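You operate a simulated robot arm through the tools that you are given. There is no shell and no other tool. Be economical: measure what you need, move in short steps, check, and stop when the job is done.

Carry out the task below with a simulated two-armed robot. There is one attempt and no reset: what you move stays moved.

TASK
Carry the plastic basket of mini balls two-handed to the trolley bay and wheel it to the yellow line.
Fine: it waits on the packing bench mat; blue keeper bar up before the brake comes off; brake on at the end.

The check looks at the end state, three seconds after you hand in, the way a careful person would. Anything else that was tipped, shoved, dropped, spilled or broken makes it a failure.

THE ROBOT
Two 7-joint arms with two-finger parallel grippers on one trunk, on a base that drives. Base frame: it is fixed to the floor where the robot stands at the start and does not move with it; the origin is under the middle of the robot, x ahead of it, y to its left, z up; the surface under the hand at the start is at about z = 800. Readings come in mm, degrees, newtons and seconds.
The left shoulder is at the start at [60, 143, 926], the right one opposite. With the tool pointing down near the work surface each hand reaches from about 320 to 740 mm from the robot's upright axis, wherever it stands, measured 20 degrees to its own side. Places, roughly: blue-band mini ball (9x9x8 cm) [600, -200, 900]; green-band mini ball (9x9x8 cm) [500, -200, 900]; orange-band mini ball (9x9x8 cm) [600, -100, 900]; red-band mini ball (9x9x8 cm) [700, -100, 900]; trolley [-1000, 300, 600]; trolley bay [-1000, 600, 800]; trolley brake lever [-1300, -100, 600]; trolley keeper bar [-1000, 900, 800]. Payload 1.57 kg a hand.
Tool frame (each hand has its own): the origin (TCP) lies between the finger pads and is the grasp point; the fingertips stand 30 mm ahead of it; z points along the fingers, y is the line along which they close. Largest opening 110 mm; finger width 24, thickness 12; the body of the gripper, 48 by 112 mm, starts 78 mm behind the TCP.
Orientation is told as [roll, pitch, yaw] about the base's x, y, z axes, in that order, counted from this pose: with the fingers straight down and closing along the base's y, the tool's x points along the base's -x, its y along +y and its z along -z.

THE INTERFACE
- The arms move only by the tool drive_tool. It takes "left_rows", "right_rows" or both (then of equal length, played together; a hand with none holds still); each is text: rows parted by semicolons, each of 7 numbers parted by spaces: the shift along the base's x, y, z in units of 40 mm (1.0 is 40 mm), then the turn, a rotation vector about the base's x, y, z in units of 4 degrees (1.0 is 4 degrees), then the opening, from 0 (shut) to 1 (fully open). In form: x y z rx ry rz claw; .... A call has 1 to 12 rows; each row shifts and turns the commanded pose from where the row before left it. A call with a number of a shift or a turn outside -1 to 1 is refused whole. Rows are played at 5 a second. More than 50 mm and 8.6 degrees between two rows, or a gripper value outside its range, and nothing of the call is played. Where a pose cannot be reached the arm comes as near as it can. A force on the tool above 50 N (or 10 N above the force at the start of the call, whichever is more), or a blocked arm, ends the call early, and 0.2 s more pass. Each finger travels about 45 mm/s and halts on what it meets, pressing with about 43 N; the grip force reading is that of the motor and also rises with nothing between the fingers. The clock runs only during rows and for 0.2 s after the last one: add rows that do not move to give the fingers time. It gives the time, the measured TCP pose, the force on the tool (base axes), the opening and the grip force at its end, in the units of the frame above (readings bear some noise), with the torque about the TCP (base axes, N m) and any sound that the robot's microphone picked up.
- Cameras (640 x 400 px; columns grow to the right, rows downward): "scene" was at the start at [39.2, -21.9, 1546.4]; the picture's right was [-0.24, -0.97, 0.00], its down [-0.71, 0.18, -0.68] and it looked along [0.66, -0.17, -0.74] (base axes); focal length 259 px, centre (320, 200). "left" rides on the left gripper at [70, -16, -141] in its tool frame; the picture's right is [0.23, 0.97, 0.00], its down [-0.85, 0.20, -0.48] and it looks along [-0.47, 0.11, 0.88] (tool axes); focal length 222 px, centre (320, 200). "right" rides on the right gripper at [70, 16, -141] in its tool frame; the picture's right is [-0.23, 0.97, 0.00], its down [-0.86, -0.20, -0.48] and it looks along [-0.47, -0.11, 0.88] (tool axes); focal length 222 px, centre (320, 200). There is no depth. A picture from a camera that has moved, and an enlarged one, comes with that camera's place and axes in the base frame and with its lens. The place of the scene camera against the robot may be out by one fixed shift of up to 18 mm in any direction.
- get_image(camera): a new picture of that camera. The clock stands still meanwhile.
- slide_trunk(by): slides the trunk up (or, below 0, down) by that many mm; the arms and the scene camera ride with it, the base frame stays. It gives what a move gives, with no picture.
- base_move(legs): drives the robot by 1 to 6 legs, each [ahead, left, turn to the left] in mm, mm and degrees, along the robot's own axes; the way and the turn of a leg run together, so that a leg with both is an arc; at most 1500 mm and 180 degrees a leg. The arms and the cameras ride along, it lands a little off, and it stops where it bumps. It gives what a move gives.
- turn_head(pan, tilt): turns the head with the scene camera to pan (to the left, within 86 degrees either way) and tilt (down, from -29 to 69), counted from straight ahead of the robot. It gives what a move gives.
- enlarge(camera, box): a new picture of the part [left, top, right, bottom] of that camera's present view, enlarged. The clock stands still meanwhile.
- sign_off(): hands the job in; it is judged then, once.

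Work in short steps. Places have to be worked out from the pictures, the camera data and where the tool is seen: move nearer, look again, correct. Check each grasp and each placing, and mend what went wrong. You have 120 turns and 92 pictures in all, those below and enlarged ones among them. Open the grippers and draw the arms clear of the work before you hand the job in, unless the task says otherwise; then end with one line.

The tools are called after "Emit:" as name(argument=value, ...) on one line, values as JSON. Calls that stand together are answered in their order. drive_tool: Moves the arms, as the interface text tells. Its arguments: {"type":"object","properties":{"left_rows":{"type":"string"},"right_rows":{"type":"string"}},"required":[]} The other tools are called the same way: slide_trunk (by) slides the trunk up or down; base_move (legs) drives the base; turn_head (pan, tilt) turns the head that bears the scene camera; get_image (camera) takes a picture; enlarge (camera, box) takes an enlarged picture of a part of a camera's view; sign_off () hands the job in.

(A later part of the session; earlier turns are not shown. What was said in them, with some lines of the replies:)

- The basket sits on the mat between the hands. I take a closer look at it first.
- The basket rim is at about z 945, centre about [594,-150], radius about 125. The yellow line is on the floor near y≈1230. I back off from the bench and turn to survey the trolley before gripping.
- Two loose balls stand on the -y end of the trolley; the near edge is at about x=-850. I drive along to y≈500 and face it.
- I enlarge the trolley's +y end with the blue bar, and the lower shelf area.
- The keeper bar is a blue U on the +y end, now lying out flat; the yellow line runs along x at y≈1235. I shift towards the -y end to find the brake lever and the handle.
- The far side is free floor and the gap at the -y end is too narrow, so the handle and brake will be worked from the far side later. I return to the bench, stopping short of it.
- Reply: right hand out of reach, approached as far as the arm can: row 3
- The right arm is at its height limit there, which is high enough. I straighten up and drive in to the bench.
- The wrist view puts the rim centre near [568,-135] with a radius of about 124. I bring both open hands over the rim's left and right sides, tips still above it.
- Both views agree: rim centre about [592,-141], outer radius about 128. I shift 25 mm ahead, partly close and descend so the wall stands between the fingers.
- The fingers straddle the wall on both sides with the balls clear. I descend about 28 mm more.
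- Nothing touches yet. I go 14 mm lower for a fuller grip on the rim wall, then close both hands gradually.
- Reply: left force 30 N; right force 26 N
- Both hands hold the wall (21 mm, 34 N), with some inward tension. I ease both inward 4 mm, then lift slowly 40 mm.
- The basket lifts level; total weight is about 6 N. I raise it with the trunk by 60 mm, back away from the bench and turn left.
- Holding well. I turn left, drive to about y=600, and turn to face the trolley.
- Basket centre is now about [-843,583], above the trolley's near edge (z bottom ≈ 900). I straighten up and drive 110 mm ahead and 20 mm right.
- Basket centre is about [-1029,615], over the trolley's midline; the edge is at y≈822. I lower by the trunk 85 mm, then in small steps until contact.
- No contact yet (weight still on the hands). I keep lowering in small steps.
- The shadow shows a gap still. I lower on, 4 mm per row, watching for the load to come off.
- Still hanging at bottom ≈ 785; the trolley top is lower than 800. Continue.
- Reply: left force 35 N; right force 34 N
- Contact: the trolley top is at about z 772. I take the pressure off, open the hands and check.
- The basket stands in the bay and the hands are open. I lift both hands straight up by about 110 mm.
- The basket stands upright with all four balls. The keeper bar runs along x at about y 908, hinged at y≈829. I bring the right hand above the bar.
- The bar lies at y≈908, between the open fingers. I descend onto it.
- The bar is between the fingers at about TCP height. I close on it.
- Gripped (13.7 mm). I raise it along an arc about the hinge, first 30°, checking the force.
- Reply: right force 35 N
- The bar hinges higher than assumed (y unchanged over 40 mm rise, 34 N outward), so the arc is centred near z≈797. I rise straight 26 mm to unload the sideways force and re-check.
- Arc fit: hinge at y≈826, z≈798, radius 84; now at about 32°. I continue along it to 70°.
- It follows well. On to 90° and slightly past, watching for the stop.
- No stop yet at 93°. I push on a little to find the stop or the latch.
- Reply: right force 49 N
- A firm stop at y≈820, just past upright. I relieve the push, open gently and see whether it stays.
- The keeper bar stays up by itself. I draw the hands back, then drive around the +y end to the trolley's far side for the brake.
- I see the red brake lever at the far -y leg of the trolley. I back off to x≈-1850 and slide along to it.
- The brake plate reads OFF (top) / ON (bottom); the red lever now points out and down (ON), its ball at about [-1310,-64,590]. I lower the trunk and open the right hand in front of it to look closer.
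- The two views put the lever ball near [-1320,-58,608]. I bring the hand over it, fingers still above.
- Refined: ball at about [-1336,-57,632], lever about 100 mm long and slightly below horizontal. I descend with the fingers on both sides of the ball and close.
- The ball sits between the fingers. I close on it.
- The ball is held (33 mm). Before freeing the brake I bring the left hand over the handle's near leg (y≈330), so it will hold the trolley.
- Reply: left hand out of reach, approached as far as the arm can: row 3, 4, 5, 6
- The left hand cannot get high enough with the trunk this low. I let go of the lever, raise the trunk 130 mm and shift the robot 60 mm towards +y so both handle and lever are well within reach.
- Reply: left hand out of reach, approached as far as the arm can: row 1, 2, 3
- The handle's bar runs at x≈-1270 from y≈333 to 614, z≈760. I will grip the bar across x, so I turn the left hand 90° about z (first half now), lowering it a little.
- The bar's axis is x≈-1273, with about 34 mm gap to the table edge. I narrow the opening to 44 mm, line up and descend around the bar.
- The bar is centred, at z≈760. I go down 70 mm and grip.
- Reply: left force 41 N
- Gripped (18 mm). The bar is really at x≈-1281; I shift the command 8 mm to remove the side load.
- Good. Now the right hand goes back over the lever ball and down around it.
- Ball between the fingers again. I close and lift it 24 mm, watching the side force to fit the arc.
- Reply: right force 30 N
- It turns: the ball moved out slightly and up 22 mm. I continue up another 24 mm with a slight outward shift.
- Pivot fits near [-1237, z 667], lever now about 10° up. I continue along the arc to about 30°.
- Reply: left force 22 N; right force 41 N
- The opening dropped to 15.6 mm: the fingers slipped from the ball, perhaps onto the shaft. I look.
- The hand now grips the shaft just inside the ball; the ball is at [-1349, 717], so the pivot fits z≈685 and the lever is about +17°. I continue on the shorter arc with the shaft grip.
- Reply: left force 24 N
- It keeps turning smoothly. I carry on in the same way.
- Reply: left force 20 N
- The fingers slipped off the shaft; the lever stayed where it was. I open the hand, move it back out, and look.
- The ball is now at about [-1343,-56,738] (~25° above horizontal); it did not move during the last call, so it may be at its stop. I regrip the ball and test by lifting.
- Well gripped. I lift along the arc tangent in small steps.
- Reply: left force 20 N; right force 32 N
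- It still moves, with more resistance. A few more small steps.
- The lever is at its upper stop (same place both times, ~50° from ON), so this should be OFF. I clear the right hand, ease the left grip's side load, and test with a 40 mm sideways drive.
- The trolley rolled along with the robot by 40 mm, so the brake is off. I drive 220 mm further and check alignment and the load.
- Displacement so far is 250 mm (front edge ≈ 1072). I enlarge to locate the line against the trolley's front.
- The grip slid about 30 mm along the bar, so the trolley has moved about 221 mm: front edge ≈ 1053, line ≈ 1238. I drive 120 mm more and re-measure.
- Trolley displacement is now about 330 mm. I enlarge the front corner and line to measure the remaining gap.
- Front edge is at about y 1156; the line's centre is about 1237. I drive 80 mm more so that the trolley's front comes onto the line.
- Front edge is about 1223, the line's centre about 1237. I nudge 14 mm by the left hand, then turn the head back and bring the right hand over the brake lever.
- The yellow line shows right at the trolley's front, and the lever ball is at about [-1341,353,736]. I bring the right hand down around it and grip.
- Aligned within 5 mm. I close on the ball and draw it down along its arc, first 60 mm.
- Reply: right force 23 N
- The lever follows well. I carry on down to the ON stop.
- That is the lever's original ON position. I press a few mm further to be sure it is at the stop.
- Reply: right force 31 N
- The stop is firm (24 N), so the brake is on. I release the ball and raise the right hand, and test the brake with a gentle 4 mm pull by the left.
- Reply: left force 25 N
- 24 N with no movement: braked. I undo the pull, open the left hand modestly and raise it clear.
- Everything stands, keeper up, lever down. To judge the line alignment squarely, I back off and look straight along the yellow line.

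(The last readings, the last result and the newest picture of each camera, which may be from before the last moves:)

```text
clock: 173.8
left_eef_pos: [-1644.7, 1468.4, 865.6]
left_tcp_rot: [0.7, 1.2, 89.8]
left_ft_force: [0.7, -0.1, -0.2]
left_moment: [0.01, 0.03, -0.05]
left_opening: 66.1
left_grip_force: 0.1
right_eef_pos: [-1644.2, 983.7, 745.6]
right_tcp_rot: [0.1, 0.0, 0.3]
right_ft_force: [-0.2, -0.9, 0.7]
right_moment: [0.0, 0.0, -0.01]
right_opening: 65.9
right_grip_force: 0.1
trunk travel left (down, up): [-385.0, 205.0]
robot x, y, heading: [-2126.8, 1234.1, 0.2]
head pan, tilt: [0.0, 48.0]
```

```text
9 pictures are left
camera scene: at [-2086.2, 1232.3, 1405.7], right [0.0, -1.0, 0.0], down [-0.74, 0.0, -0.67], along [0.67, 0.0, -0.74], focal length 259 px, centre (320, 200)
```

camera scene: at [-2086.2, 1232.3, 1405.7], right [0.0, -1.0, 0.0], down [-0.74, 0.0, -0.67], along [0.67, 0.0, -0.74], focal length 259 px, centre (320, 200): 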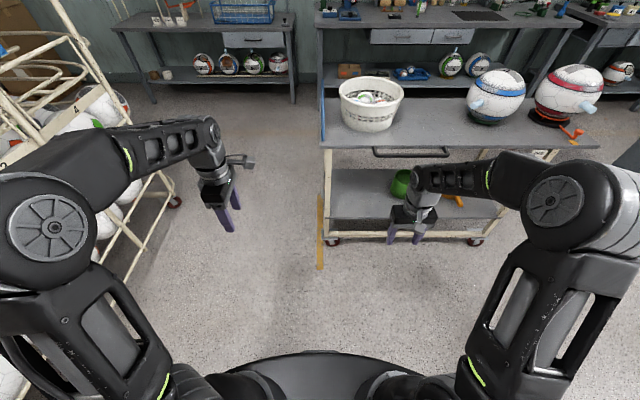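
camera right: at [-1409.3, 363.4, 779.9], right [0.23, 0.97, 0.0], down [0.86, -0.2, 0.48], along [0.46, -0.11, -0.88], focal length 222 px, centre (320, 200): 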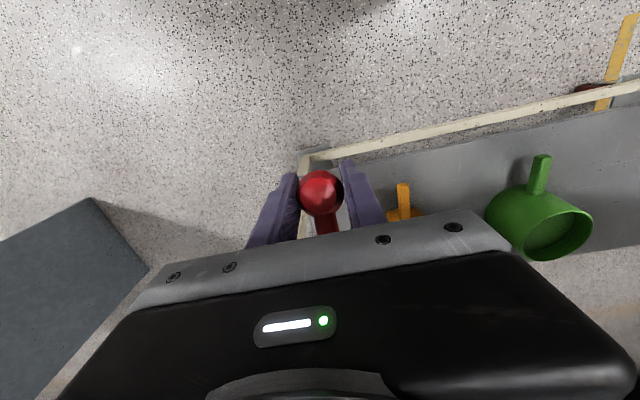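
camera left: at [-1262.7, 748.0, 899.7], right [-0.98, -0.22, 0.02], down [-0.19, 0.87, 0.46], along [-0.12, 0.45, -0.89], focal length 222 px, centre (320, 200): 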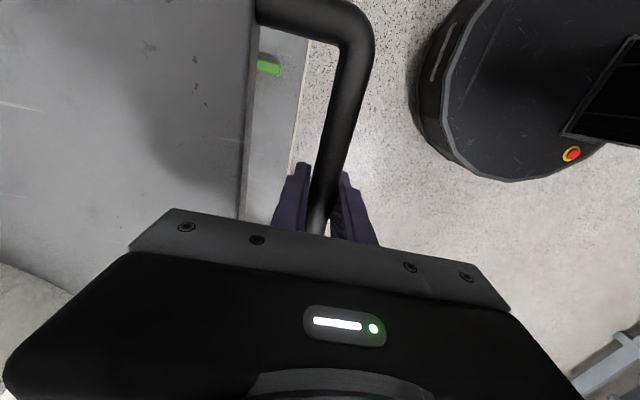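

Seen straight along the line, the trolley's front edge is right on it. A last enlarged check of the trolley, keeper and lever.

Emit:
enlarge(camera="scene", box=[300, 60, 610, 260])

```text
2.00 times, centred on (455, 160) of scene
camera zoom: at [-2086.2, 1232.3, 1405.7], right [0.0, -1.0, 0.0], down [-0.74, 0.0, -0.67], along [0.67, 0.0, -0.74], focal length 517 px, centre (50, 280)
```

zoom: 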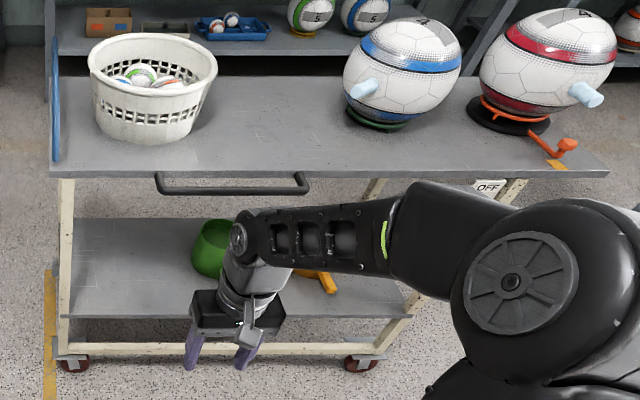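

Basket, balls and keeper bar are right. I shift aside once to confirm the lever stayed at ON.

Emit:
base_move(legs=[[0, -800, 0]])

Emit:
enlarge(camera="scene", box=[220, 110, 480, 290])

```text
clock: 178.2
left_eef_pos: [-1643.3, 658.5, 866.2]
left_tcp_rot: [0.8, 1.2, 89.7]
left_ft_force: [-0.3, -0.5, 0.7]
left_moment: [0.01, 0.02, -0.01]
left_opening: 65.9
left_grip_force: 0.1
right_eef_pos: [-1642.3, 175.1, 746.0]
right_tcp_rot: [0.0, -0.1, 0.2]
right_ft_force: [0.0, -0.6, 0.4]
right_moment: [0.0, 0.0, 0.01]
right_opening: 65.9
right_grip_force: 0.0
trunk travel left (down, up): [-385.0, 205.0]
robot x, y, heading: [-2127.2, 425.9, -0.1]
head pan, tilt: [0.0, 48.0]
```

```text
2.22 times, centred on (350, 200) of scene
camera zoom: at [-2086.2, 422.0, 1405.6], right [0.0, -1.0, 0.0], down [-0.74, 0.0, -0.67], along [0.67, 0.0, -0.74], focal length 575 px, centre (253, 200)
```

zoom: 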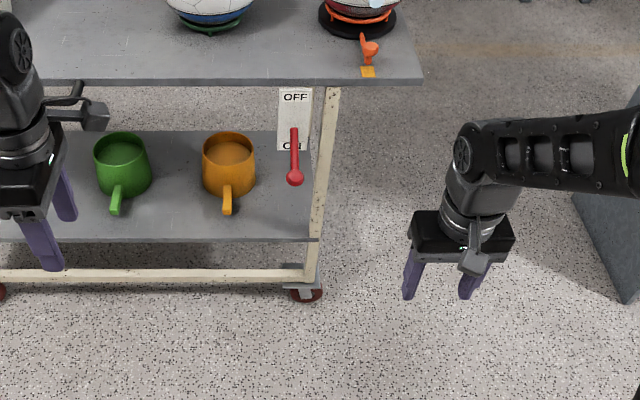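

The lever points at ON, the hands are open and clear, and nothing else was disturbed. I hand the job in.

Emit:
sign_off()

```text
The job is handed in.
```

The basket, with all four balls in it, stands in the trolley bay; the keeper bar went up before the brake came off, the trolley's front edge is on the yellow line, and the brake is back on.
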